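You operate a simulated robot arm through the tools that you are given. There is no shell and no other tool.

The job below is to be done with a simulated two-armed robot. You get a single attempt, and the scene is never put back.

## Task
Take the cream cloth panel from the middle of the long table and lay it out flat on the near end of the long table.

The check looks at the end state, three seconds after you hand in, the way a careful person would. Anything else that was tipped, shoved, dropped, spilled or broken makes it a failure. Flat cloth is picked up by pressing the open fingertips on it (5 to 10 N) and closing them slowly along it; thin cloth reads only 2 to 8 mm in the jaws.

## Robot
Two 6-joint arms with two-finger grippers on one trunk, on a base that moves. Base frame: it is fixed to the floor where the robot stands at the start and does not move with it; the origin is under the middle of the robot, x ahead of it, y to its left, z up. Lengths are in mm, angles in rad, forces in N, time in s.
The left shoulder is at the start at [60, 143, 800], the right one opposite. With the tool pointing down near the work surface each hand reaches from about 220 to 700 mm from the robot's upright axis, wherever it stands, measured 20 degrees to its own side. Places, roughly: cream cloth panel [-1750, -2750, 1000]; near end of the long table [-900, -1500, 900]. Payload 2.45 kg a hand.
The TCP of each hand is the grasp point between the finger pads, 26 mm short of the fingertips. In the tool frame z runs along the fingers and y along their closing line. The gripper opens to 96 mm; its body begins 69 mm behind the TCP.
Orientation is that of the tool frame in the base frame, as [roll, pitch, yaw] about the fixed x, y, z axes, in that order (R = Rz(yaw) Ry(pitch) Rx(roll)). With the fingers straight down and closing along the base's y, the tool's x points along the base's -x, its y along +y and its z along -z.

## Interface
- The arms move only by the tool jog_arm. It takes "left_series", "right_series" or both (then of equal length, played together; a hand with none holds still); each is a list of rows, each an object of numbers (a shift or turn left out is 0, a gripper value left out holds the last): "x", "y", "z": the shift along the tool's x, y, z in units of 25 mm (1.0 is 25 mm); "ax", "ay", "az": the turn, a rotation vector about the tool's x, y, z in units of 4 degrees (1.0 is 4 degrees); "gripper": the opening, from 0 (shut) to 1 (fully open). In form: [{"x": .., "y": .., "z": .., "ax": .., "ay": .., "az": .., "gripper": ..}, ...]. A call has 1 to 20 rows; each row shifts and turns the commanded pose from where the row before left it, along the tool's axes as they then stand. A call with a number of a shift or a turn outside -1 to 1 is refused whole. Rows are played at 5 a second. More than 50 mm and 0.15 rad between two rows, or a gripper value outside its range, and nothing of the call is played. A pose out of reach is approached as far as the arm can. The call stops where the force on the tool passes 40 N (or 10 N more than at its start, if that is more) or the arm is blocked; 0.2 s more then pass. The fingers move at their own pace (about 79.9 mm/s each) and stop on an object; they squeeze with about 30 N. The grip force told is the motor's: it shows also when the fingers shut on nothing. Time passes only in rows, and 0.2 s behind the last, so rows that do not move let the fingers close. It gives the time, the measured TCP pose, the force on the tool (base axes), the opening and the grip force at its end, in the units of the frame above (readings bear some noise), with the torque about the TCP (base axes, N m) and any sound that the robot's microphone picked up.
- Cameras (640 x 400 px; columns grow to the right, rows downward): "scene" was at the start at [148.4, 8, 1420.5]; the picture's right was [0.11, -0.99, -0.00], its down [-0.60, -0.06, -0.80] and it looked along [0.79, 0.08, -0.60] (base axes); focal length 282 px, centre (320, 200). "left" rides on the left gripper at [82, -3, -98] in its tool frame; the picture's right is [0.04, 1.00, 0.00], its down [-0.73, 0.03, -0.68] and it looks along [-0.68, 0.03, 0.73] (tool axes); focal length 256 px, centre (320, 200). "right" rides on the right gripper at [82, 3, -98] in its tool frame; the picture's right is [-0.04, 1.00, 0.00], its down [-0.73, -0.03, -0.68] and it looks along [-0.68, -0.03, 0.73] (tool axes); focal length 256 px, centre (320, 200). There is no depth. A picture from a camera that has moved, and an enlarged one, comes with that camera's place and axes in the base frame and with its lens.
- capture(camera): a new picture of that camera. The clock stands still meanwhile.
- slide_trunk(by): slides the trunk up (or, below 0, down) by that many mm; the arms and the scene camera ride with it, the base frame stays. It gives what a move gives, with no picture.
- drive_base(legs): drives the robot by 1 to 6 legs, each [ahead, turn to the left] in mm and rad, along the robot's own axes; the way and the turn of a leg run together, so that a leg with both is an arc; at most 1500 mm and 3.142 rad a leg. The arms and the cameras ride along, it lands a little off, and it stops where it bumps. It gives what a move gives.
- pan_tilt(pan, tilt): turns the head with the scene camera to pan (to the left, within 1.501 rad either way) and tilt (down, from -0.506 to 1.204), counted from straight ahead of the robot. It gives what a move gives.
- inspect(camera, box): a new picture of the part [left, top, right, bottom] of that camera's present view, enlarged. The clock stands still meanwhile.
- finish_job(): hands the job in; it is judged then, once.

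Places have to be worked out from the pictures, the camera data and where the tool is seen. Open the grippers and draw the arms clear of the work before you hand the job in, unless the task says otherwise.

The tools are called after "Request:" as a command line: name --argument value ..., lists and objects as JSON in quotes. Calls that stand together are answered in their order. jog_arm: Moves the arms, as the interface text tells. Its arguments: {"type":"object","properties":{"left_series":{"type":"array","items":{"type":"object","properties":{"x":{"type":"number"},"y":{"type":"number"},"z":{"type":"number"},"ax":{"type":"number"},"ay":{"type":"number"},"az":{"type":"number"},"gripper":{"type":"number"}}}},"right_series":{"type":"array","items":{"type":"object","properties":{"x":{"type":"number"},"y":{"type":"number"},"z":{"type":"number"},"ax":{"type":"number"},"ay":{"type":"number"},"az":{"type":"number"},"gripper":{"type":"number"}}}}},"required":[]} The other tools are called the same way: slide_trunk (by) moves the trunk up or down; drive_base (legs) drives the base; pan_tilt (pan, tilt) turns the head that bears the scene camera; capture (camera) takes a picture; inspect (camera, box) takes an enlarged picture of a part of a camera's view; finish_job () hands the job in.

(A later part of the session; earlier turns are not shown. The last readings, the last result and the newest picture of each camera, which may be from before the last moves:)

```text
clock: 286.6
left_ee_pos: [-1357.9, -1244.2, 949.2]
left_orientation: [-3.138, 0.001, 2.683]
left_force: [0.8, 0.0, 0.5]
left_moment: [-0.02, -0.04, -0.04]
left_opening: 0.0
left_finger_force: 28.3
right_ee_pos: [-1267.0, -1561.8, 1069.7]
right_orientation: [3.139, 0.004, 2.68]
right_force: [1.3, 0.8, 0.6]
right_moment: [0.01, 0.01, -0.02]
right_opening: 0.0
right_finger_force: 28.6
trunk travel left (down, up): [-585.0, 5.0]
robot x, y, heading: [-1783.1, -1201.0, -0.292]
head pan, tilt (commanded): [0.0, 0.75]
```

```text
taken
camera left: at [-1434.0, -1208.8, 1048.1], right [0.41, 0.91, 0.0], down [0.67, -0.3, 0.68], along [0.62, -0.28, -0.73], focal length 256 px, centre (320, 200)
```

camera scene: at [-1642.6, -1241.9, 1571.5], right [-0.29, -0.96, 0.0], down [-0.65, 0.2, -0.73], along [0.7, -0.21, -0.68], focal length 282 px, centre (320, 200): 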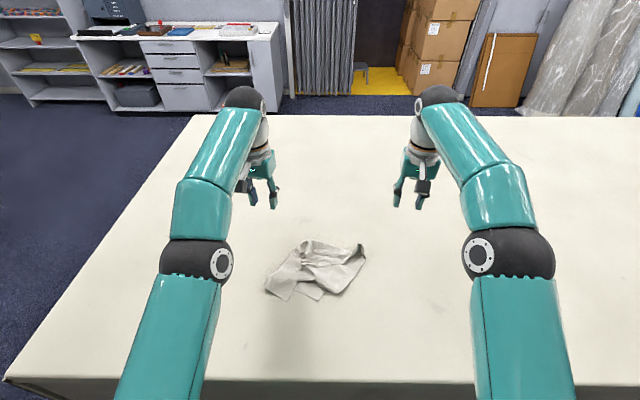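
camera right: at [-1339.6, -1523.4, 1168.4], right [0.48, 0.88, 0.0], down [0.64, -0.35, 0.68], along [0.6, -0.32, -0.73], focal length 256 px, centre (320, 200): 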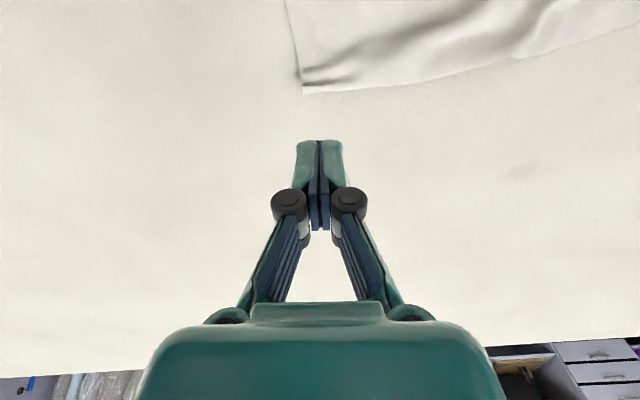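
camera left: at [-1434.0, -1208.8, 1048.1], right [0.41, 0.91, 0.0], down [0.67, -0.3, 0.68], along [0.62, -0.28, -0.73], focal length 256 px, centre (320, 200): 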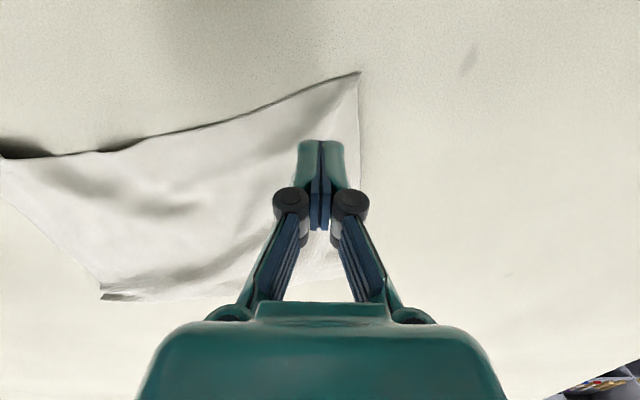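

Both hands are in place. Near corner B I see a small fold right along the far edge, so I'll look at it closely before pressing.

Request:
inspect --camera "right" --box '[260, 0, 480, 120]'

Request:
inspect --camera "scene" --box '[345, 235, 400, 285]'

Request:
inspect --camera "scene" --box '[290, 235, 345, 285]'

```text
2.91 times, centred on (370, 60) of right
camera zoom: at [-1339.6, -1523.4, 1168.4], right [0.48, 0.88, 0.0], down [0.64, -0.35, 0.68], along [0.6, -0.32, -0.73], focal length 745 px, centre (174, 607)
```

zoom: 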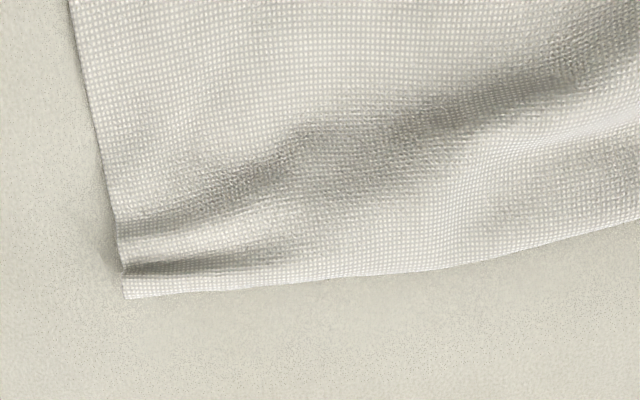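

```text
8.00 times, centred on (372, 260) of scene
camera zoom: at [-1642.2, -1241.6, 1571.5], right [-0.29, -0.96, 0.0], down [-0.65, 0.2, -0.73], along [0.7, -0.21, -0.68], focal length 2253 px, centre (-100, -280)
```

zoom: 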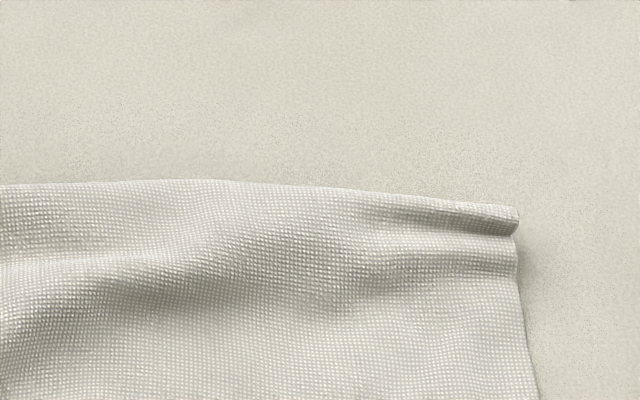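

```text
8.00 times, centred on (318, 260) of scene
camera zoom: at [-1642.2, -1241.6, 1571.5], right [-0.29, -0.96, 0.0], down [-0.65, 0.2, -0.73], along [0.7, -0.21, -0.68], focal length 2253 px, centre (340, -280)
```

zoom: 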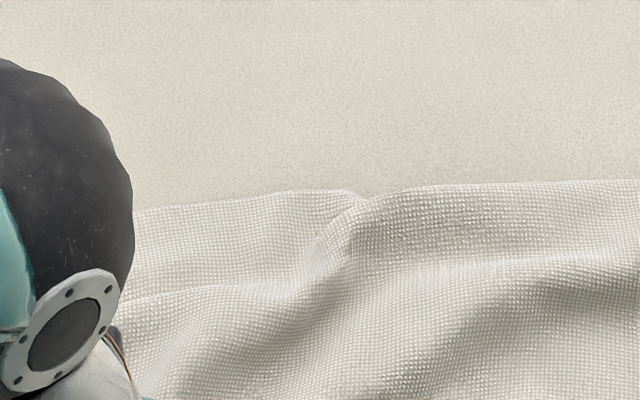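

Near B there are only small ridges beside the edge, no overlap. I'll pinch the far edge sideways just inside B with the right hand and draw it forward at table level to pull those ridges out.

Request:
jog_arm --right_series '[{"x": -0.54, "y": 0.29, "gripper": 0.35}, {"z": 1}, {"z": 1}, {"z": 1}, {"z": 1}, {"z": 1}, {"z": 0.9}, {"z": 0.3}, {}]'

Request:
inspect --camera "right" --box '[200, 60, 440, 210]'

```text
clock: 288.6
left_ee_pos: [-1359.9, -1242.9, 949.0]
left_orientation: [-3.142, 0.001, 2.684]
left_force: [0.4, -0.6, 0.5]
left_moment: [-0.04, 0.0, 0.0]
left_opening: 0.0
left_finger_force: 28.2
right_ee_pos: [-1253.7, -1562.7, 914.1]
right_orientation: [3.139, 0.007, 2.681]
right_force: [-0.1, 0.5, 0.9]
right_moment: [0.02, -0.01, -0.02]
right_opening: 33.4
right_finger_force: 0.1
trunk travel left (down, up): [-585.0, 5.0]
robot x, y, heading: [-1784.5, -1199.1, -0.289]
head pan, tilt (commanded): [0.0, 0.75]
```

```text
2.67 times, centred on (320, 135) of right
camera zoom: at [-1325.4, -1524.7, 1013.3], right [0.48, 0.88, 0.0], down [0.64, -0.35, 0.68], along [0.6, -0.32, -0.73], focal length 683 px, centre (320, 373)
```

zoom: 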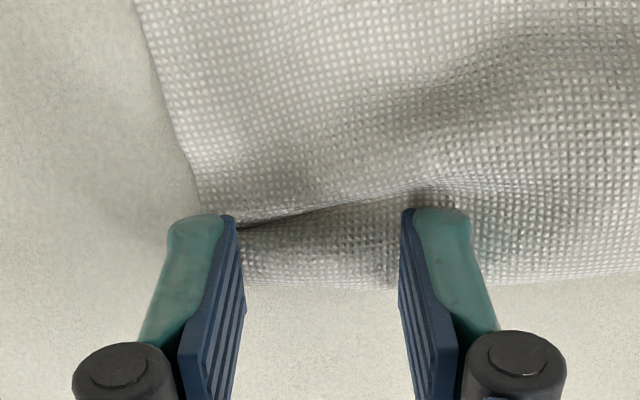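

The fingers stand over the edge strip beside B. I'll press to contact and close.

Request:
jog_arm --right_series '[{"z": 0.12}, {"z": 0.08}, {"z": 0.05}, {}]'

```text
clock: 289.6
left_ee_pos: [-1360.2, -1245.3, 950.3]
left_orientation: [-3.14, 0.003, 2.681]
left_force: [0.1, 0.9, -0.9]
left_moment: [0.01, -0.03, 0.03]
left_opening: 0.0
left_finger_force: 28.9
right_ee_pos: [-1254.0, -1562.0, 907.4]
right_orientation: [3.137, 0.007, 2.682]
right_force: [-0.1, -1.2, 6.0]
right_moment: [-0.12, 0.03, -0.02]
right_opening: 33.9
right_finger_force: 0.6
trunk travel left (down, up): [-585.0, 5.0]
robot x, y, heading: [-1782.9, -1198.0, -0.295]
head pan, tilt (commanded): [0.0, 0.75]
```

Contact at 6 N. I'll close slowly and then draw the edge 28 mm forward.

Request:
jog_arm --right_series '[{"gripper": 0.32}, {"gripper": 0.29}, {"gripper": 0.26}, {"gripper": 0.23}, {"gripper": 0.2}, {"gripper": 0.17}, {"gripper": 0.14}, {"gripper": 0.11}, {"gripper": 0.08}, {"gripper": 0.05}, {"gripper": 0.0}, {}, {"z": -0.12}, {"x": -0.28}, {"x": -0.28}, {"x": -0.28}, {"x": -0.28}, {}]'

Request:
inspect --camera "right" --box '[200, 0, 480, 210]'

Request:
inspect --camera "scene" --box '[270, 210, 410, 330]'

```text
clock: 293.4
left_ee_pos: [-1359.7, -1243.7, 950.2]
left_orientation: [-3.141, 0.002, 2.683]
left_force: [0.2, 0.8, 0.4]
left_moment: [0.02, 0.01, 0.03]
left_opening: 0.0
left_finger_force: 28.2
right_ee_pos: [-1226.0, -1574.3, 909.3]
right_orientation: [3.139, 0.004, 2.682]
right_force: [0.7, -0.2, 0.0]
right_moment: [-0.01, 0.04, 0.0]
right_opening: 4.4
right_finger_force: 34.6
trunk travel left (down, up): [-585.0, 5.0]
robot x, y, heading: [-1783.2, -1197.9, -0.294]
head pan, tilt (commanded): [0.0, 0.75]
```

```text
1.90 times, centred on (340, 105) of right
camera zoom: at [-1299.3, -1536.5, 1009.4], right [0.48, 0.88, 0.0], down [0.64, -0.35, 0.68], along [0.6, -0.32, -0.73], focal length 488 px, centre (282, 381)
```

zoom: 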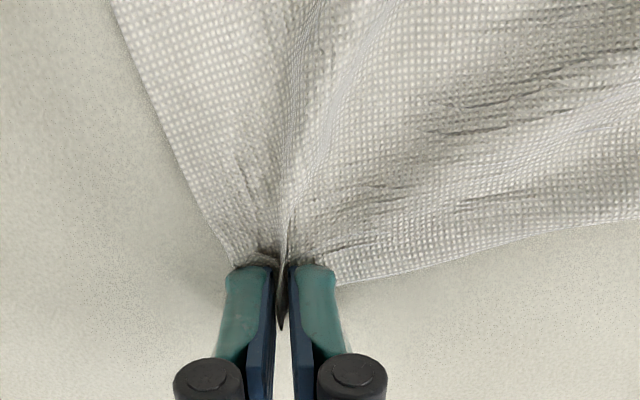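

```text
3.33 times, centred on (340, 270) of scene
camera zoom: at [-1643.4, -1241.3, 1571.6], right [-0.29, -0.96, 0.0], down [-0.65, 0.2, -0.73], along [0.7, -0.21, -0.68], focal length 939 px, centre (253, -33)
```

zoom: 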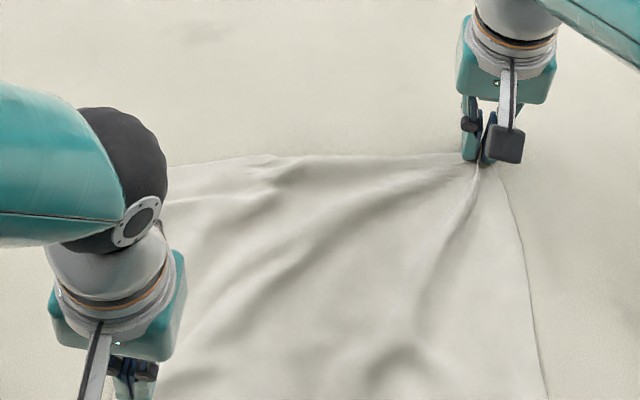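

That drew the right side straight. I'll set the edge down, release it and lift the right hand; then view the whole panel again.

Request:
jog_arm --right_series '[{"x": -0.1, "z": 0.08}, {"gripper": 0.08}, {"gripper": 0.16}, {"gripper": 0.25}, {"gripper": 0.35}, {"z": -0.4}, {"z": -0.8}, {"z": -1}, {"z": -1}, {"z": -1}]' --left_series '[{}, {}, {}, {}, {}, {"z": -0.4}, {"z": -0.8}, {"z": -1, "y": 0.8}, {"z": -1, "y": 0.8}, {"z": -1, "y": 0.8}]'

Request:
inspect --camera "scene" --box '[240, 210, 440, 350]'

```text
clock: 295.6
left_ee_pos: [-1333.9, -1188.1, 1054.6]
left_orientation: [-3.14, 0.003, 2.681]
left_force: [-0.3, -0.8, 0.3]
left_moment: [0.0, -0.01, -0.01]
left_opening: 0.1
left_finger_force: 28.2
right_ee_pos: [-1224.3, -1576.1, 1013.4]
right_orientation: [3.139, 0.005, 2.679]
right_force: [-0.4, -0.1, -0.4]
right_moment: [-0.03, -0.02, 0.03]
right_opening: 33.7
right_finger_force: 0.2
trunk travel left (down, up): [-585.0, 5.0]
robot x, y, heading: [-1780.1, -1198.9, -0.293]
head pan, tilt (commanded): [0.0, 0.75]
```

```text
2.86 times, centred on (340, 280) of scene
camera zoom: at [-1643.9, -1240.6, 1571.7], right [-0.29, -0.96, 0.0], down [-0.65, 0.2, -0.73], along [0.7, -0.21, -0.68], focal length 805 px, centre (263, -29)
```

zoom: 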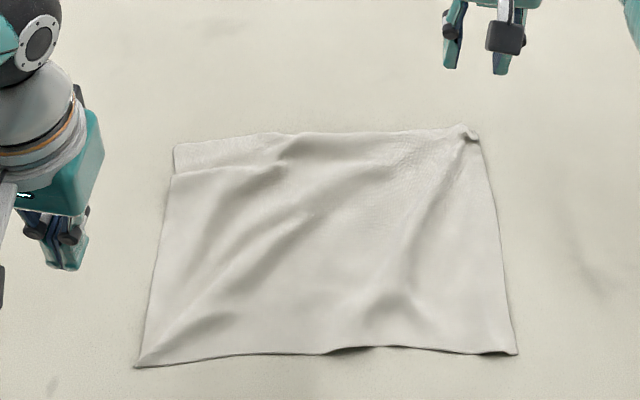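

Much flatter now. The far-left corner C still carries about 30 mm of slack, so I'll move the left hand over C to pull it forward the same way.

Request:
jog_arm --left_series '[{"x": -0.837, "y": -0.178, "gripper": 0.35}, {"x": -0.837, "y": -0.178}, {"x": -0.837, "y": -0.178}, {"x": -0.837, "y": -0.178}, {"x": -0.837, "y": -0.178}, {"x": -0.837, "y": -0.178}, {"x": -0.837, "y": -0.178}, {"x": -0.837, "y": -0.178}, {"x": -0.837, "y": -0.178}, {"x": -0.837, "y": -0.178}, {"z": 1}, {"z": 1}, {}]'

Request:
capture --camera "left"

```text
clock: 298.4
left_ee_pos: [-1166.4, -1321.7, 1007.1]
left_orientation: [-3.139, 0.003, 2.683]
left_force: [-0.8, 0.6, 0.3]
left_moment: [-0.01, 0.01, 0.02]
left_opening: 33.6
left_finger_force: 0.1
right_ee_pos: [-1225.1, -1576.6, 1013.1]
right_orientation: [3.138, 0.005, 2.682]
right_force: [-0.5, 0.3, 0.9]
right_moment: [-0.02, -0.02, 0.02]
right_opening: 33.7
right_finger_force: 0.0
trunk travel left (down, up): [-585.0, 5.0]
robot x, y, heading: [-1784.6, -1199.0, -0.294]
head pan, tilt (commanded): [0.0, 0.75]
```

```text
taken
camera left: at [-1240.9, -1286.8, 1105.9], right [0.41, 0.91, 0.0], down [0.67, -0.3, 0.68], along [0.62, -0.28, -0.73], focal length 256 px, centre (320, 200)
```

left: 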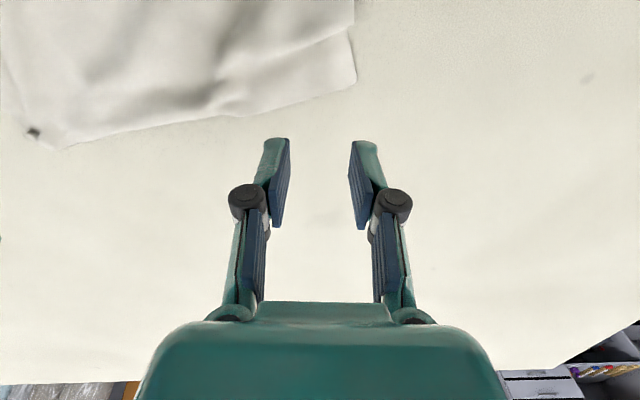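

Corner C shows 30 mm to the left of the fingers, and they would land just past the edge. I'll turn the fingers parallel to the edge, shift 11 mm back, and lower.

Request:
jog_arm --left_series '[{"az": -1}, {"az": -1}, {"az": -1}, {"az": -1}, {"az": -1}, {"x": 0.43, "y": 0.08}, {"z": 1}, {"z": 1}, {"z": 1}, {"z": 0.7}, {}]'

Request:
inspect --camera "left" --box '[200, 60, 440, 210]'

```text
clock: 300.8
left_ee_pos: [-1175.3, -1316.4, 913.3]
left_orientation: [-3.139, 0.001, 3.033]
left_force: [-1.1, -0.5, -0.2]
left_moment: [-0.02, -0.01, 0.0]
left_opening: 33.9
left_finger_force: 0.0
right_ee_pos: [-1224.1, -1576.9, 1013.3]
right_orientation: [3.138, 0.007, 2.681]
right_force: [0.3, 0.1, -0.2]
right_moment: [0.01, 0.01, -0.04]
right_opening: 33.5
right_finger_force: 0.0
trunk travel left (down, up): [-585.0, 5.0]
robot x, y, heading: [-1781.5, -1201.5, -0.293]
head pan, tilt (commanded): [0.0, 0.75]
```

```text
2.67 times, centred on (320, 135) of left
camera zoom: at [-1256.3, -1309.9, 1011.8], right [0.07, 1.0, 0.0], down [0.73, -0.05, 0.68], along [0.68, -0.05, -0.73], focal length 683 px, centre (320, 373)
```

zoom: 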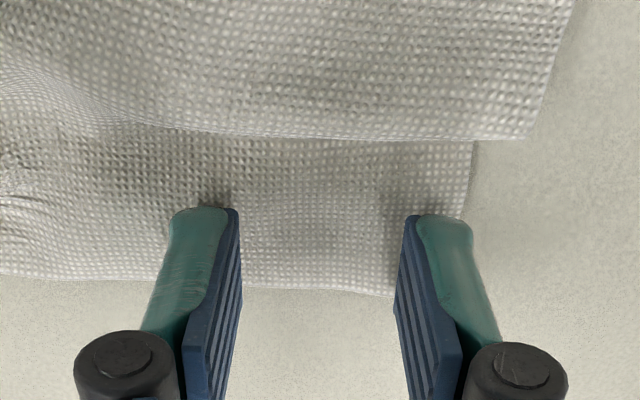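

I see that here the sheet overlaps the edge strip in a small pleat, so pulling this strip forward is just what's needed. I'll shift 5 mm inward, press and close.

Request:
jog_arm --left_series '[{"y": -0.22}, {"z": 0.12}, {"z": 0.08}, {"z": 0.05}, {}]'

```text
clock: 302.0
left_ee_pos: [-1176.1, -1324.0, 906.6]
left_orientation: [-3.14, 0.004, 3.032]
left_force: [1.9, -0.6, 4.7]
left_moment: [0.09, -0.03, -0.03]
left_opening: 33.8
left_finger_force: 0.7
right_ee_pos: [-1225.2, -1576.7, 1012.7]
right_orientation: [3.138, 0.005, 2.681]
right_force: [0.3, -0.7, -0.3]
right_moment: [0.03, 0.01, -0.03]
right_opening: 33.5
right_finger_force: 0.1
trunk travel left (down, up): [-585.0, 5.0]
robot x, y, heading: [-1784.4, -1195.3, -0.293]
head pan, tilt (commanded): [0.0, 0.75]
```

Contact is right. I'll close slowly and draw the strip 32 mm forward.

Request:
jog_arm --left_series '[{"gripper": 0.32}, {"gripper": 0.29}, {"gripper": 0.26}, {"gripper": 0.23}, {"gripper": 0.2}, {"gripper": 0.17}, {"gripper": 0.14}, {"gripper": 0.11}, {"gripper": 0.08}, {"gripper": 0.05}, {"gripper": 0.0}, {}, {"z": -0.12}, {"x": -0.26}, {"x": -0.26}, {"x": -0.26}, {"x": -0.26}, {"x": -0.26}, {}]'

Request:
inspect --camera "left" --box '[200, 0, 480, 210]'

Request:
inspect --camera "scene" --box '[240, 210, 440, 350]'

```text
clock: 306.0
left_ee_pos: [-1142.2, -1329.1, 909.9]
left_orientation: [-3.14, 0.003, 3.032]
left_force: [-0.3, -0.5, 0.1]
left_moment: [-0.01, 0.0, 0.0]
left_opening: 5.9
left_finger_force: 30.2
right_ee_pos: [-1223.5, -1575.2, 1013.4]
right_orientation: [3.138, 0.005, 2.68]
right_force: [-0.6, 0.0, -0.1]
right_moment: [0.03, 0.03, 0.01]
right_opening: 33.6
right_finger_force: 0.0
trunk travel left (down, up): [-585.0, 5.0]
robot x, y, heading: [-1784.8, -1198.3, -0.294]
head pan, tilt (commanded): [0.0, 0.75]
```

```text
1.90 times, centred on (340, 105) of left
camera zoom: at [-1225.0, -1321.4, 1008.6], right [0.07, 1.0, 0.0], down [0.73, -0.05, 0.68], along [0.68, -0.05, -0.73], focal length 488 px, centre (282, 381)
```

zoom: 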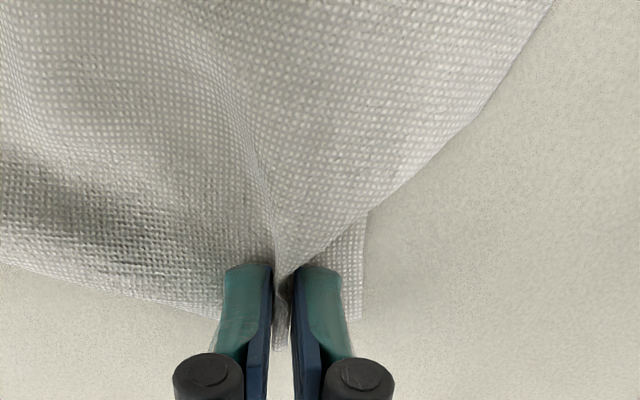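

```text
2.86 times, centred on (340, 280) of scene
camera zoom: at [-1643.1, -1241.7, 1571.6], right [-0.29, -0.96, 0.0], down [-0.65, 0.2, -0.73], along [0.7, -0.21, -0.68], focal length 805 px, centre (263, -29)
```

zoom: 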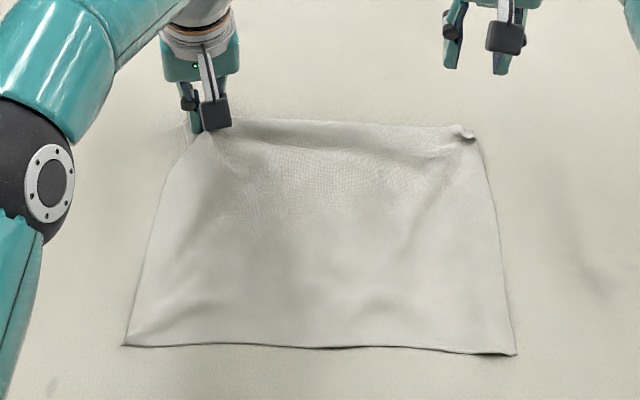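

That smoothed the whole sheet nicely. I'll set it down, release and lift the left hand to check corner C.

Request:
jog_arm --left_series '[{"z": 0.08}, {"gripper": 0.08}, {"gripper": 0.16}, {"gripper": 0.25}, {"gripper": 0.35}, {"z": -0.4}, {"z": -0.8}, {"z": -1}, {"z": -1}, {"z": -1}]'

Request:
capture --camera "left"

Request:
inspect --camera "scene" --box '[240, 210, 440, 350]'

```text
clock: 308.2
left_ee_pos: [-1143.1, -1325.5, 1013.4]
left_orientation: [-3.14, 0.003, 3.03]
left_force: [0.0, 0.6, 0.2]
left_moment: [0.01, -0.01, -0.01]
left_opening: 33.5
left_finger_force: 0.1
right_ee_pos: [-1224.4, -1576.7, 1012.5]
right_orientation: [3.137, 0.005, 2.679]
right_force: [0.4, -0.4, -0.4]
right_moment: [0.01, 0.02, 0.02]
right_opening: 33.7
right_finger_force: 0.1
trunk travel left (down, up): [-585.0, 5.0]
robot x, y, heading: [-1784.2, -1199.9, -0.292]
head pan, tilt (commanded): [0.0, 0.75]
```

```text
taken
camera left: at [-1224.6, -1318.9, 1112.2], right [0.07, 1.0, 0.0], down [0.73, -0.05, 0.68], along [0.68, -0.05, -0.73], focal length 256 px, centre (320, 200)
```

left: 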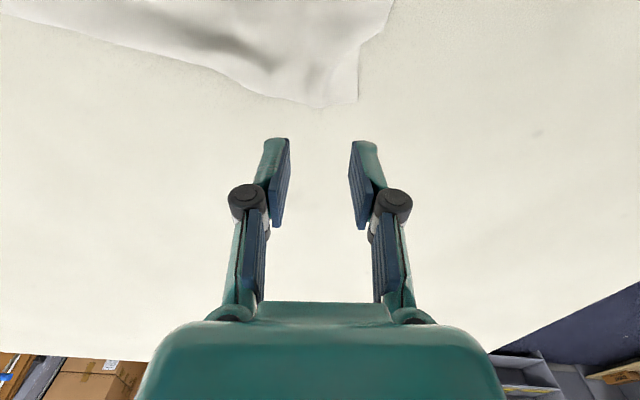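

```text
2.86 times, centred on (340, 280) of scene
camera zoom: at [-1643.2, -1241.7, 1571.6], right [-0.29, -0.96, 0.0], down [-0.65, 0.2, -0.73], along [0.7, -0.21, -0.68], focal length 805 px, centre (263, -29)
```

zoom: 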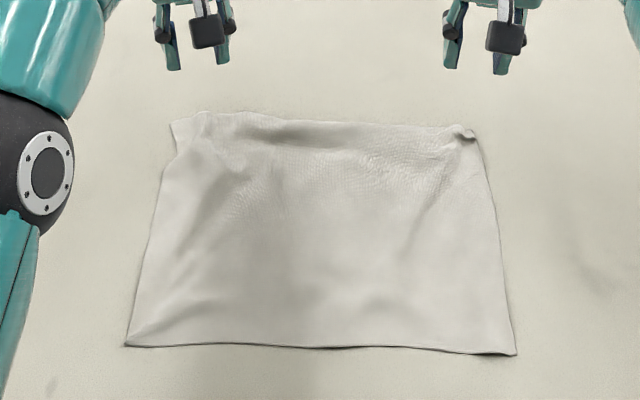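

The sheet is nearly smooth now; only small irregularities remain at C and a curl at B. I'll zoom in on both.

Request:
inspect --camera "left" --box '[200, 0, 420, 120]'

Request:
inspect --camera "right" --box '[220, 0, 480, 150]'

Request:
inspect --camera "scene" --box '[290, 235, 370, 300]'

```text
2.91 times, centred on (310, 60) of left
camera zoom: at [-1224.6, -1318.9, 1112.2], right [0.07, 1.0, 0.0], down [0.73, -0.05, 0.68], along [0.68, -0.05, -0.73], focal length 745 px, centre (349, 607)
```

zoom: 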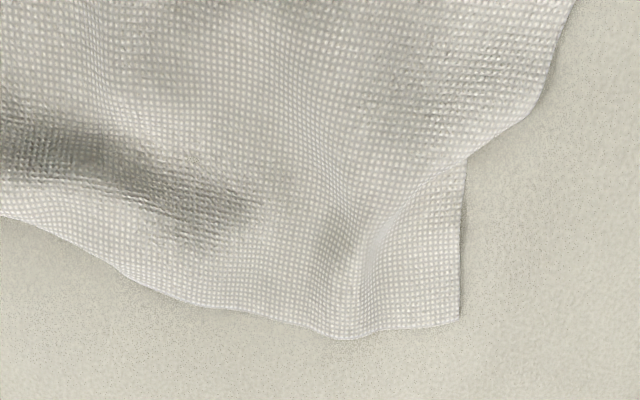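

```text
2.46 times, centred on (350, 75) of right
camera zoom: at [-1296.7, -1539.0, 1112.0], right [0.48, 0.88, 0.0], down [0.64, -0.35, 0.68], along [0.6, -0.32, -0.73], focal length 630 px, centre (246, 508)
```

zoom: 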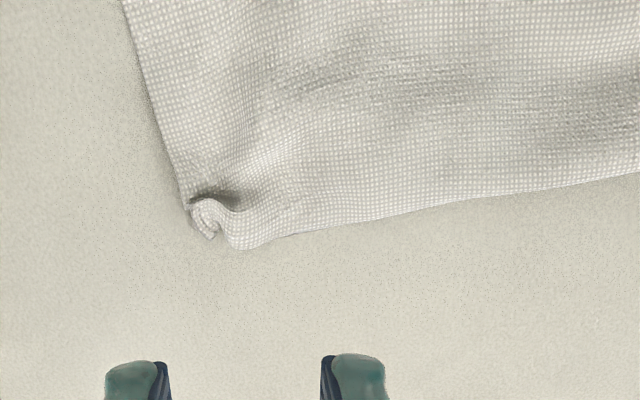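

```text
6.15 times, centred on (330, 268) of scene
camera zoom: at [-1643.2, -1241.7, 1571.6], right [-0.29, -0.96, 0.0], down [-0.65, 0.2, -0.73], along [0.7, -0.21, -0.68], focal length 1733 px, centre (258, -215)
```

zoom: 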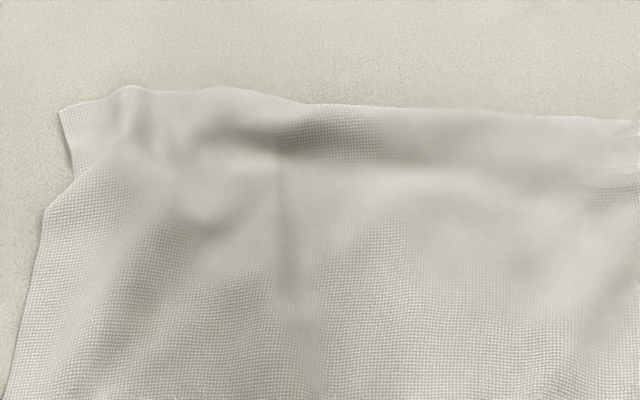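

C is fully out with just a faint gather. At B the corner tip is rolled up like a dog-ear; I'll smooth it with closed right fingertips, pressing inside the corner and sweeping outward. First to the start spot.

Request:
jog_arm --right_series '[{"x": 0.51, "y": 0.075, "gripper": 0.0}, {"x": 0.51, "y": 0.075}, {"z": 1}, {"z": 1}, {"z": 1}, {"z": 0.9}, {}]'

Request:
inspect --camera "right" --box '[200, 60, 440, 210]'

```text
clock: 309.8
left_ee_pos: [-1141.8, -1326.4, 1012.5]
left_orientation: [-3.138, 0.002, 3.032]
left_force: [0.1, 0.2, 0.2]
left_moment: [0.0, -0.01, 0.01]
left_opening: 33.8
left_finger_force: 0.0
right_ee_pos: [-1242.1, -1559.5, 916.0]
right_orientation: [3.138, 0.008, 2.681]
right_force: [1.2, 0.0, -0.8]
right_moment: [-0.01, 0.03, -0.01]
right_opening: 0.1
right_finger_force: 28.7
trunk travel left (down, up): [-585.0, 5.0]
robot x, y, heading: [-1781.8, -1195.9, -0.298]
head pan, tilt (commanded): [0.0, 0.75]
```

```text
2.67 times, centred on (320, 135) of right
camera zoom: at [-1315.4, -1521.6, 1015.1], right [0.48, 0.88, 0.0], down [0.64, -0.35, 0.68], along [0.6, -0.33, -0.73], focal length 683 px, centre (320, 373)
```

zoom: 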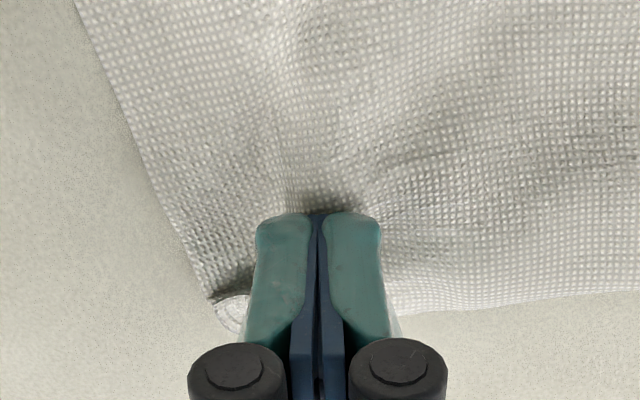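

The dog-ear is just ahead-right of the fingertips. I'll press down lightly and sweep diagonally outward over it.

Request:
jog_arm --right_series '[{"z": 0.2}, {"z": 0.12}, {"z": 0.06}, {"x": -0.258, "y": -0.183}, {"x": -0.258, "y": -0.183}, {"x": -0.258, "y": -0.183}, {"x": -0.258, "y": -0.183}, {"x": -0.258, "y": -0.183}, {"x": -0.258, "y": -0.183}, {}]'

Request:
inspect --camera "right" --box '[200, 20, 480, 210]'

Request:
inspect --camera "scene" --box '[240, 210, 440, 350]'

```text
clock: 312.0
left_ee_pos: [-1142.2, -1325.3, 1012.7]
left_orientation: [-3.141, 0.003, 3.033]
left_force: [0.2, 0.0, -0.6]
left_moment: [0.01, -0.01, 0.04]
left_opening: 33.4
left_finger_force: 0.1
right_ee_pos: [-1222.2, -1601.6, 907.3]
right_orientation: [3.138, 0.006, 2.68]
right_force: [-0.9, 2.8, 10.9]
right_moment: [0.1, 0.08, -0.04]
right_opening: 0.0
right_finger_force: 28.9
trunk travel left (down, up): [-585.0, 5.0]
robot x, y, heading: [-1784.1, -1199.3, -0.294]
head pan, tilt (commanded): [0.0, 0.75]
```

```text
2.11 times, centred on (340, 115) of right
camera zoom: at [-1295.2, -1564.3, 1005.1], right [0.48, 0.88, 0.0], down [0.64, -0.35, 0.68], along [0.6, -0.33, -0.73], focal length 539 px, centre (278, 379)
```

zoom: 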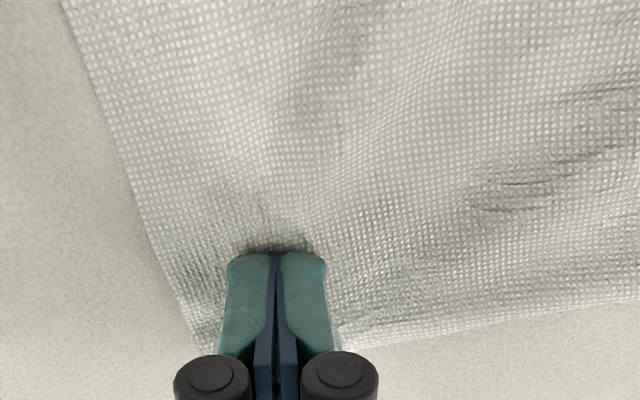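

```text
2.86 times, centred on (340, 280) of scene
camera zoom: at [-1644.2, -1240.6, 1571.8], right [-0.29, -0.96, 0.0], down [-0.65, 0.2, -0.73], along [0.7, -0.21, -0.68], focal length 805 px, centre (263, -29)
```

zoom: 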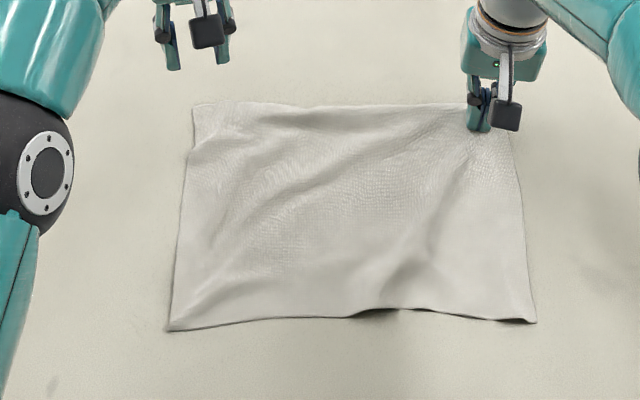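

The sweep flattened B and slid the whole sheet slightly forward-right, which is fine. Since pressing moves the sheet easily, I'll now use the right hand at B as an anchor and bring the left hand to corner D for a diagonal stretch.

Request:
jog_arm --left_series '[{"x": 0.895, "y": 0.135, "gripper": 0.0}, {"x": 0.895, "y": 0.135}, {"x": 0.895, "y": 0.135}, {"x": 0.895, "y": 0.135}, {"x": 0.895, "y": 0.135}, {"x": 0.895, "y": 0.135}, {"x": 0.895, "y": 0.135}, {"x": 0.895, "y": 0.135}, {"z": 0.9}, {"z": 0.9}, {"z": 0.9}, {"z": 0.9}, {}]'

Request:
capture --camera "left"

```text
clock: 314.8
left_ee_pos: [-1320.1, -1278.3, 924.6]
left_orientation: [-3.139, 0.003, 3.032]
left_force: [-0.3, 0.4, -0.2]
left_moment: [-0.03, -0.02, -0.02]
left_opening: 0.0
left_finger_force: 28.6
right_ee_pos: [-1221.8, -1601.7, 906.5]
right_orientation: [3.138, 0.007, 2.68]
right_force: [3.1, -1.3, 17.0]
right_moment: [-0.01, 0.0, 0.0]
right_opening: 0.2
right_finger_force: 28.7
trunk travel left (down, up): [-585.0, 5.0]
robot x, y, heading: [-1780.5, -1198.2, -0.296]
head pan, tilt (commanded): [0.0, 0.75]
```

```text
taken
camera left: at [-1402.3, -1271.5, 1022.9], right [0.07, 1.0, 0.0], down [0.73, -0.05, 0.68], along [0.68, -0.05, -0.73], focal length 256 px, centre (320, 200)
```

left: 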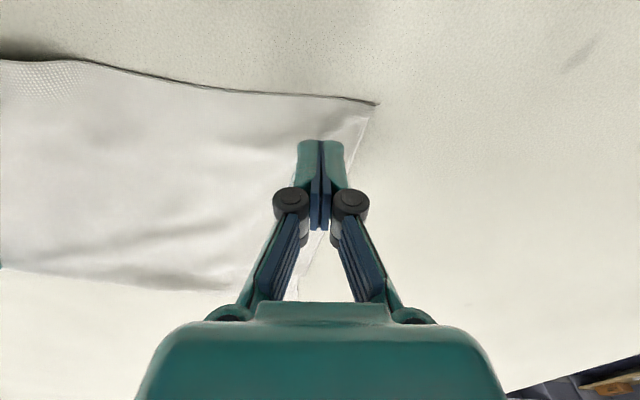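

The left fingertips are 37 mm inside corner D. I'll press to about 10 N and stretch toward back-left against the right-hand anchor.

Request:
jog_arm --left_series '[{"z": 0.4}, {"z": 0.2}, {"z": 0.1}, {"z": 0.06}, {}]'

```text
clock: 316.0
left_ee_pos: [-1320.6, -1280.2, 905.1]
left_orientation: [-3.139, 0.01, 3.031]
left_force: [2.3, 6.9, 25.6]
left_moment: [0.2, -0.05, 0.02]
left_opening: 0.0
left_finger_force: 28.5
right_ee_pos: [-1223.3, -1602.0, 904.5]
right_orientation: [3.138, 0.008, 2.681]
right_force: [3.9, -2.2, 10.4]
right_moment: [-0.03, -0.02, 0.03]
right_opening: 0.0
right_finger_force: 28.8
trunk travel left (down, up): [-585.0, 5.0]
robot x, y, heading: [-1779.6, -1199.9, -0.296]
head pan, tilt (commanded): [0.0, 0.75]
```

The left presses with 26 N, so I'll ease it to about 12 N and then stretch 20 mm diagonally.

Request:
jog_arm --left_series '[{"z": -0.07}, {"x": 0.074, "y": 0.187}, {"x": 0.074, "y": 0.187}, {"x": 0.074, "y": 0.187}, {"x": 0.074, "y": 0.187}, {}]'

Request:
inspect --camera "scene" --box '[240, 210, 440, 350]'

```text
clock: 317.4
left_ee_pos: [-1325.7, -1259.0, 906.6]
left_orientation: [-3.138, 0.004, 3.033]
left_force: [0.3, -1.8, 4.0]
left_moment: [-0.06, 0.02, -0.01]
left_opening: 0.4
left_finger_force: 28.0
right_ee_pos: [-1223.6, -1603.2, 906.4]
right_orientation: [3.137, 0.006, 2.682]
right_force: [-2.6, 2.5, 15.4]
right_moment: [0.07, 0.11, 0.01]
right_opening: 0.0
right_finger_force: 28.8
trunk travel left (down, up): [-585.0, 5.0]
robot x, y, heading: [-1785.0, -1199.3, -0.293]
head pan, tilt (commanded): [0.0, 0.75]
```

```text
2.86 times, centred on (340, 280) of scene
camera zoom: at [-1645.6, -1240.4, 1571.9], right [-0.29, -0.96, 0.0], down [-0.65, 0.2, -0.73], along [0.7, -0.21, -0.68], focal length 805 px, centre (263, -29)
```

zoom: 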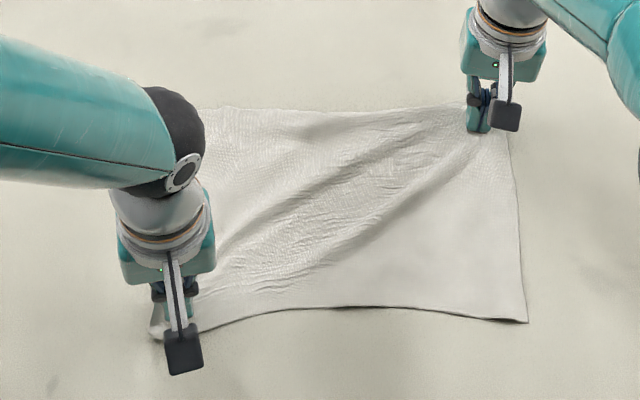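

The diagonal D-B is now fully stretched. I'll lift both hands and change to the other diagonal: left hand over C, right hand over A.

Request:
jog_arm --left_series '[{"z": -0.5}, {"z": -1}, {"z": -1}, {"x": -0.851, "y": -0.307}, {"x": -0.851, "y": -0.307}, {"x": -0.851, "y": -0.307}, {"x": -0.851, "y": -0.307}, {"x": -0.851, "y": -0.307}, {"x": -0.851, "y": -0.307}, {"x": -0.851, "y": -0.307}, {"x": -0.851, "y": -0.307}, {"x": -0.851, "y": -0.307}, {}]' --right_series '[{"z": -0.5}, {"z": -1}, {"z": -1}, {"x": 0.89, "y": -0.025}, {"x": 0.89, "y": -0.025}, {"x": 0.89, "y": -0.025}, {"x": 0.89, "y": -0.025}, {"x": 0.89, "y": -0.025}, {"x": 0.89, "y": -0.025}, {"x": 0.89, "y": -0.025}, {"x": 0.89, "y": -0.025}, {}, {}]'

Request:
capture --camera "left"

Request:
capture --camera "right"

Request:
inspect --camera "scene" --box '[240, 210, 440, 350]'

```text
clock: 320.2
left_ee_pos: [-1142.8, -1350.6, 970.2]
left_orientation: [-3.139, 0.002, 3.033]
left_force: [0.5, -0.3, 0.3]
left_moment: [0.01, -0.02, 0.0]
left_opening: 0.3
left_finger_force: 29.1
right_ee_pos: [-1385.3, -1526.2, 966.9]
right_orientation: [3.137, 0.004, 2.682]
right_force: [-0.8, -0.9, -0.1]
right_moment: [0.03, 0.0, 0.0]
right_opening: 0.1
right_finger_force: 28.6
trunk travel left (down, up): [-585.0, 5.0]
robot x, y, heading: [-1780.7, -1199.3, -0.292]
head pan, tilt (commanded): [0.0, 0.75]
```

```text
taken
camera left: at [-1224.3, -1341.9, 1069.1], right [0.07, 1.0, 0.0], down [0.73, -0.05, 0.68], along [0.68, -0.05, -0.73], focal length 256 px, centre (320, 200)
```

left: 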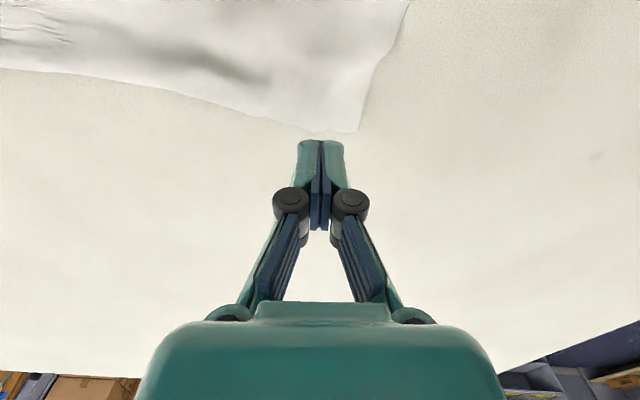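

```text
taken
camera right: at [-1457.7, -1489.0, 1066.8], right [0.48, 0.88, 0.0], down [0.64, -0.35, 0.68], along [0.6, -0.33, -0.73], focal length 256 px, centre (320, 200)
```

right: 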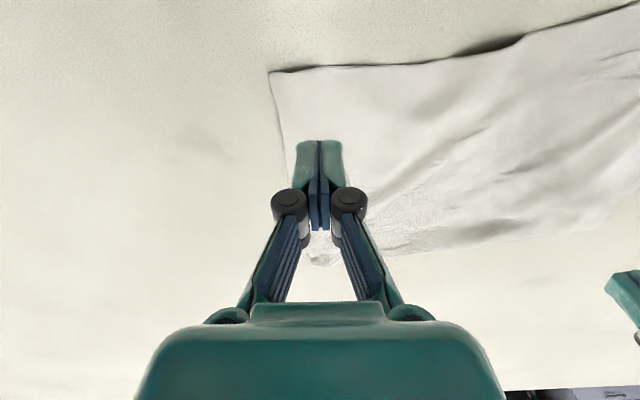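

```text
2.86 times, centred on (340, 280) of scene
camera zoom: at [-1644.3, -1241.0, 1571.8], right [-0.29, -0.96, 0.0], down [-0.65, 0.2, -0.73], along [0.7, -0.21, -0.68], focal length 805 px, centre (263, -29)
```

zoom: 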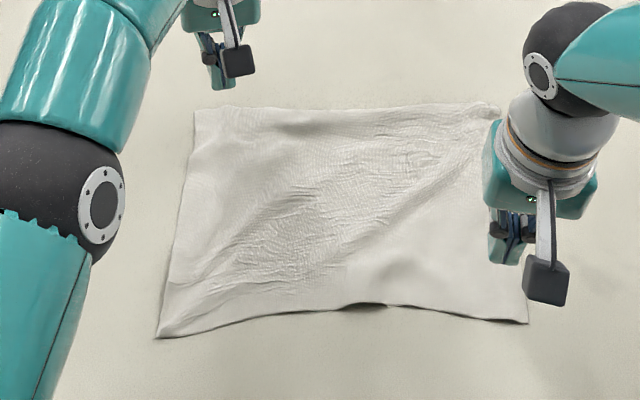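

Both fingertips are well inside their corners (C and A). I'll lower both to contact.

Request:
jog_arm --left_series '[{"z": 0.8}, {"z": 0.8}, {"z": 0.5}, {"z": 0.24}, {"z": 0.1}, {"z": 0.06}, {}]' --right_series '[{"z": 0.8}, {"z": 0.8}, {"z": 0.4}, {"z": 0.2}, {"z": 0.1}, {"z": 0.06}, {}]'

```text
clock: 321.8
left_ee_pos: [-1140.6, -1350.5, 906.2]
left_orientation: [-3.14, 0.005, 3.033]
left_force: [3.0, 2.0, 7.8]
left_moment: [0.02, -0.09, 0.0]
left_opening: 0.0
left_finger_force: 28.0
right_ee_pos: [-1383.8, -1527.4, 908.1]
right_orientation: [3.138, 0.005, 2.681]
right_force: [0.5, -0.1, -0.7]
right_moment: [0.02, 0.01, -0.02]
right_opening: 0.1
right_finger_force: 28.6
trunk travel left (down, up): [-585.0, 5.0]
robot x, y, heading: [-1784.8, -1202.4, -0.292]
head pan, tilt (commanded): [0.0, 0.75]
```

Left presses with 8 N; the right needs 2.5 mm more. I'll press it down and then stretch the diagonal A-C from both ends.

Request:
jog_arm --left_series '[{}, {}, {"x": -0.11, "y": 0.1}, {"x": -0.11, "y": 0.1}, {"x": -0.11, "y": 0.1}, {"x": -0.11, "y": 0.1}, {}]' --right_series '[{"z": 0.08}, {"z": 0.04}, {"x": 0.108, "y": -0.2}, {"x": 0.108, "y": -0.2}, {"x": 0.108, "y": -0.2}, {"x": 0.108, "y": -0.2}, {}]'

Request:
inspect --camera "scene" --box '[240, 210, 440, 350]'

```text
clock: 323.4
left_ee_pos: [-1128.3, -1340.5, 906.8]
left_orientation: [-3.138, 0.002, 3.032]
left_force: [-0.3, -1.5, 3.4]
left_moment: [-0.05, 0.0, 0.01]
left_opening: 0.0
left_finger_force: 28.6
right_ee_pos: [-1402.1, -1540.8, 906.1]
right_orientation: [3.139, 0.01, 2.681]
right_force: [6.7, 3.5, 18.0]
right_moment: [0.05, -0.12, -0.02]
right_opening: 0.1
right_finger_force: 27.9
trunk travel left (down, up): [-585.0, 5.0]
robot x, y, heading: [-1783.1, -1199.5, -0.297]
head pan, tilt (commanded): [0.0, 0.75]
```

```text
2.86 times, centred on (340, 280) of scene
camera zoom: at [-1644.0, -1240.0, 1571.9], right [-0.29, -0.96, 0.0], down [-0.65, 0.2, -0.73], along [0.7, -0.21, -0.68], focal length 805 px, centre (263, -29)
```

zoom: 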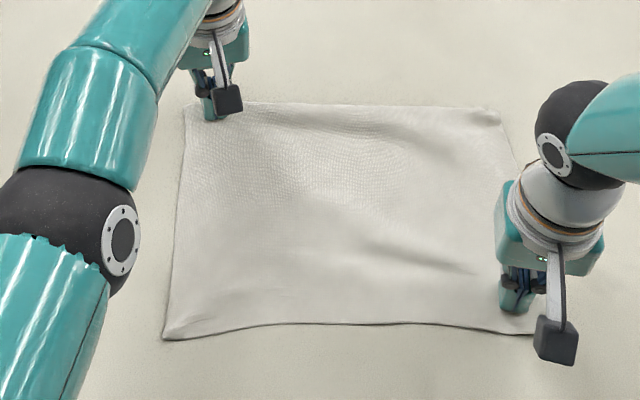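

Very flat now. One more small stretch of this diagonal: left 5 mm, right 9 mm.

Request:
jog_arm --left_series '[{"z": 0.03}, {"x": -0.07, "y": 0.08}, {"x": -0.07, "y": 0.08}, {}]' --right_series '[{}, {"x": 0.1, "y": -0.16}, {"x": 0.1, "y": -0.16}, {}]'

Request:
inspect --camera "scene" --box '[240, 210, 440, 350]'

```text
clock: 324.4
left_ee_pos: [-1126.1, -1336.0, 906.1]
left_orientation: [-3.136, 0.002, 3.033]
left_force: [-0.5, -2.1, 2.7]
left_moment: [-0.03, 0.01, 0.01]
left_opening: 0.1
left_finger_force: 28.5
right_ee_pos: [-1410.0, -1544.4, 904.9]
right_orientation: [3.138, 0.011, 2.682]
right_force: [11.7, 8.0, 31.7]
right_moment: [0.14, -0.22, -0.02]
right_opening: 0.0
right_finger_force: 28.0
trunk travel left (down, up): [-585.0, 5.0]
robot x, y, heading: [-1776.9, -1194.7, -0.294]
head pan, tilt (commanded): [0.0, 0.75]
```

```text
2.86 times, centred on (340, 280) of scene
camera zoom: at [-1644.1, -1238.7, 1571.9], right [-0.29, -0.96, 0.0], down [-0.65, 0.2, -0.73], along [0.7, -0.21, -0.68], focal length 805 px, centre (263, -29)
```

zoom: 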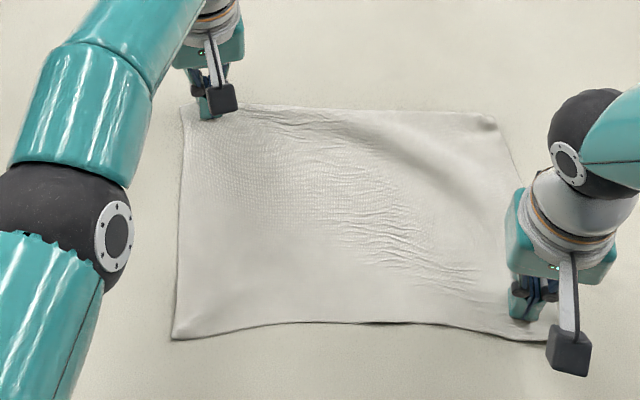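

Diagonal A-C is fully stretched now, with tension lines showing. I'll lift both hands straight up and check the resting state.

Request:
jog_arm --left_series '[{"z": -0.15}, {"z": -0.3}, {"z": -0.8}, {"z": -1}, {"z": -1}, {"z": -1}, {"z": -1}]' --right_series '[{"z": -0.15}, {"z": -0.3}, {"z": -0.8}, {"z": -1}, {"z": -1}, {"z": -1}, {"z": -1}]'

Request:
inspect --camera "scene" --box '[240, 210, 440, 350]'

Request:
capture --camera "left"

Request:
capture --camera "right"

```text
clock: 326.0
left_ee_pos: [-1141.7, -1330.9, 1032.1]
left_orientation: [-3.139, 0.001, 3.03]
left_force: [-0.5, 0.3, 0.1]
left_moment: [0.0, 0.0, 0.02]
left_opening: 0.0
left_finger_force: 28.8
left hand out of reach, approached as far as the arm can: row 4, 6, 7
right_ee_pos: [-1415.5, -1547.0, 1035.7]
right_orientation: [3.137, 0.002, 2.68]
right_force: [0.2, -0.2, 0.1]
right_moment: [0.0, 0.01, 0.02]
right_opening: 0.0
right_finger_force: 28.9
trunk travel left (down, up): [-585.0, 5.0]
robot x, y, heading: [-1782.1, -1199.5, -0.294]
head pan, tilt (commanded): [0.0, 0.75]
```

```text
2.86 times, centred on (340, 280) of scene
camera zoom: at [-1644.2, -1241.2, 1571.7], right [-0.29, -0.96, 0.0], down [-0.65, 0.2, -0.73], along [0.7, -0.21, -0.68], focal length 805 px, centre (263, -29)
```

zoom: 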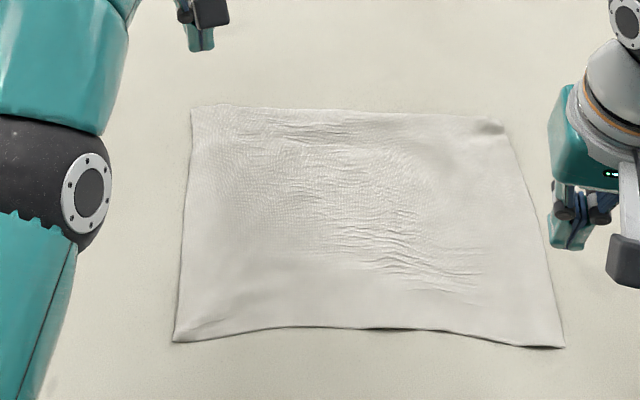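

```text
taken
camera left: at [-1223.7, -1323.1, 1131.4], right [0.07, 1.0, 0.0], down [0.73, -0.05, 0.68], along [0.68, -0.05, -0.73], focal length 256 px, centre (320, 200)
```

left: 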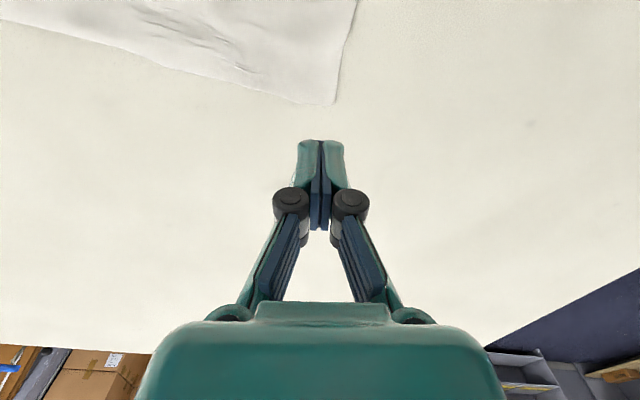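

```text
taken
camera right: at [-1488.0, -1508.8, 1135.9], right [0.48, 0.88, 0.0], down [0.64, -0.35, 0.68], along [0.6, -0.32, -0.73], focal length 256 px, centre (320, 200)
```

right: 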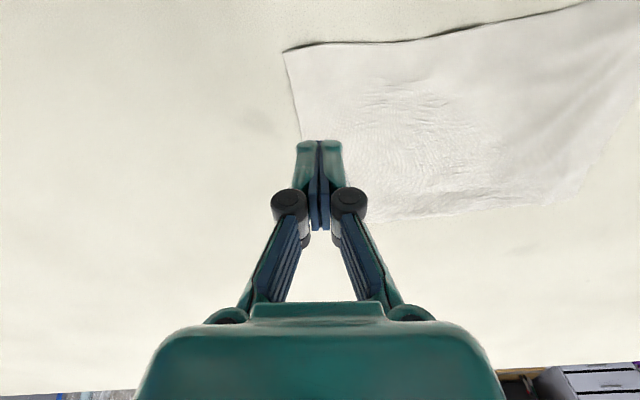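

The panel is now essentially flat with all four corners out. I'll zoom in once more to check corner B and the near edge.

Request:
inspect --camera "scene" --box '[370, 235, 450, 290]'

Request:
inspect --camera "scene" --box '[290, 290, 450, 350]'

Request:
inspect --camera "scene" --box '[295, 235, 375, 300]'

```text
7.27 times, centred on (410, 262) of scene
camera zoom: at [-1644.2, -1241.2, 1571.7], right [-0.29, -0.96, 0.0], down [-0.65, 0.2, -0.73], along [0.7, -0.21, -0.68], focal length 2048 px, centre (-334, -254)
```

zoom: 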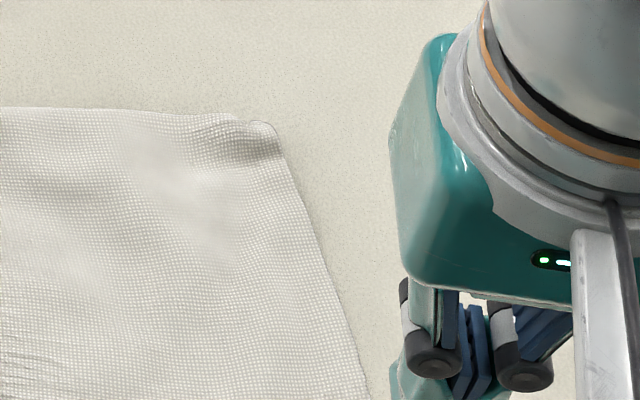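

```text
4.00 times, centred on (370, 320) of scene
camera zoom: at [-1644.2, -1241.2, 1571.7], right [-0.29, -0.96, 0.0], down [-0.65, 0.2, -0.73], along [0.7, -0.21, -0.68], focal length 1127 px, centre (120, -280)
```

zoom: 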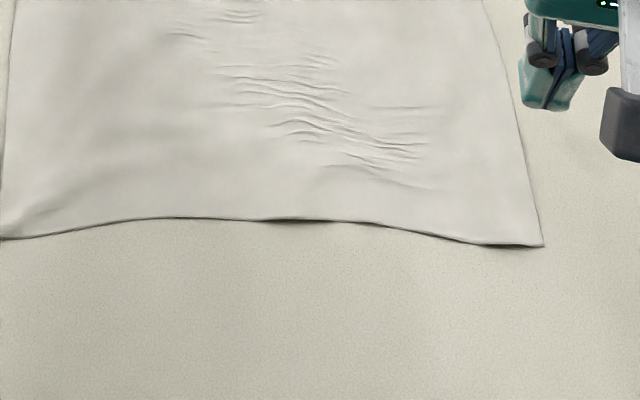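

```text
6.15 times, centred on (335, 268) of scene
camera zoom: at [-1644.2, -1241.2, 1571.7], right [-0.29, -0.96, 0.0], down [-0.65, 0.2, -0.73], along [0.7, -0.21, -0.68], focal length 1733 px, centre (228, -215)
```

zoom: 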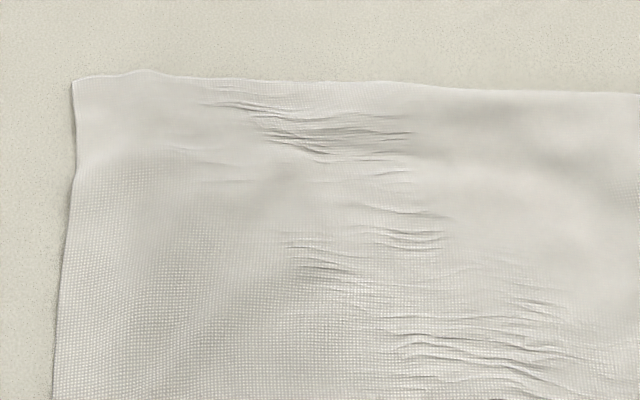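

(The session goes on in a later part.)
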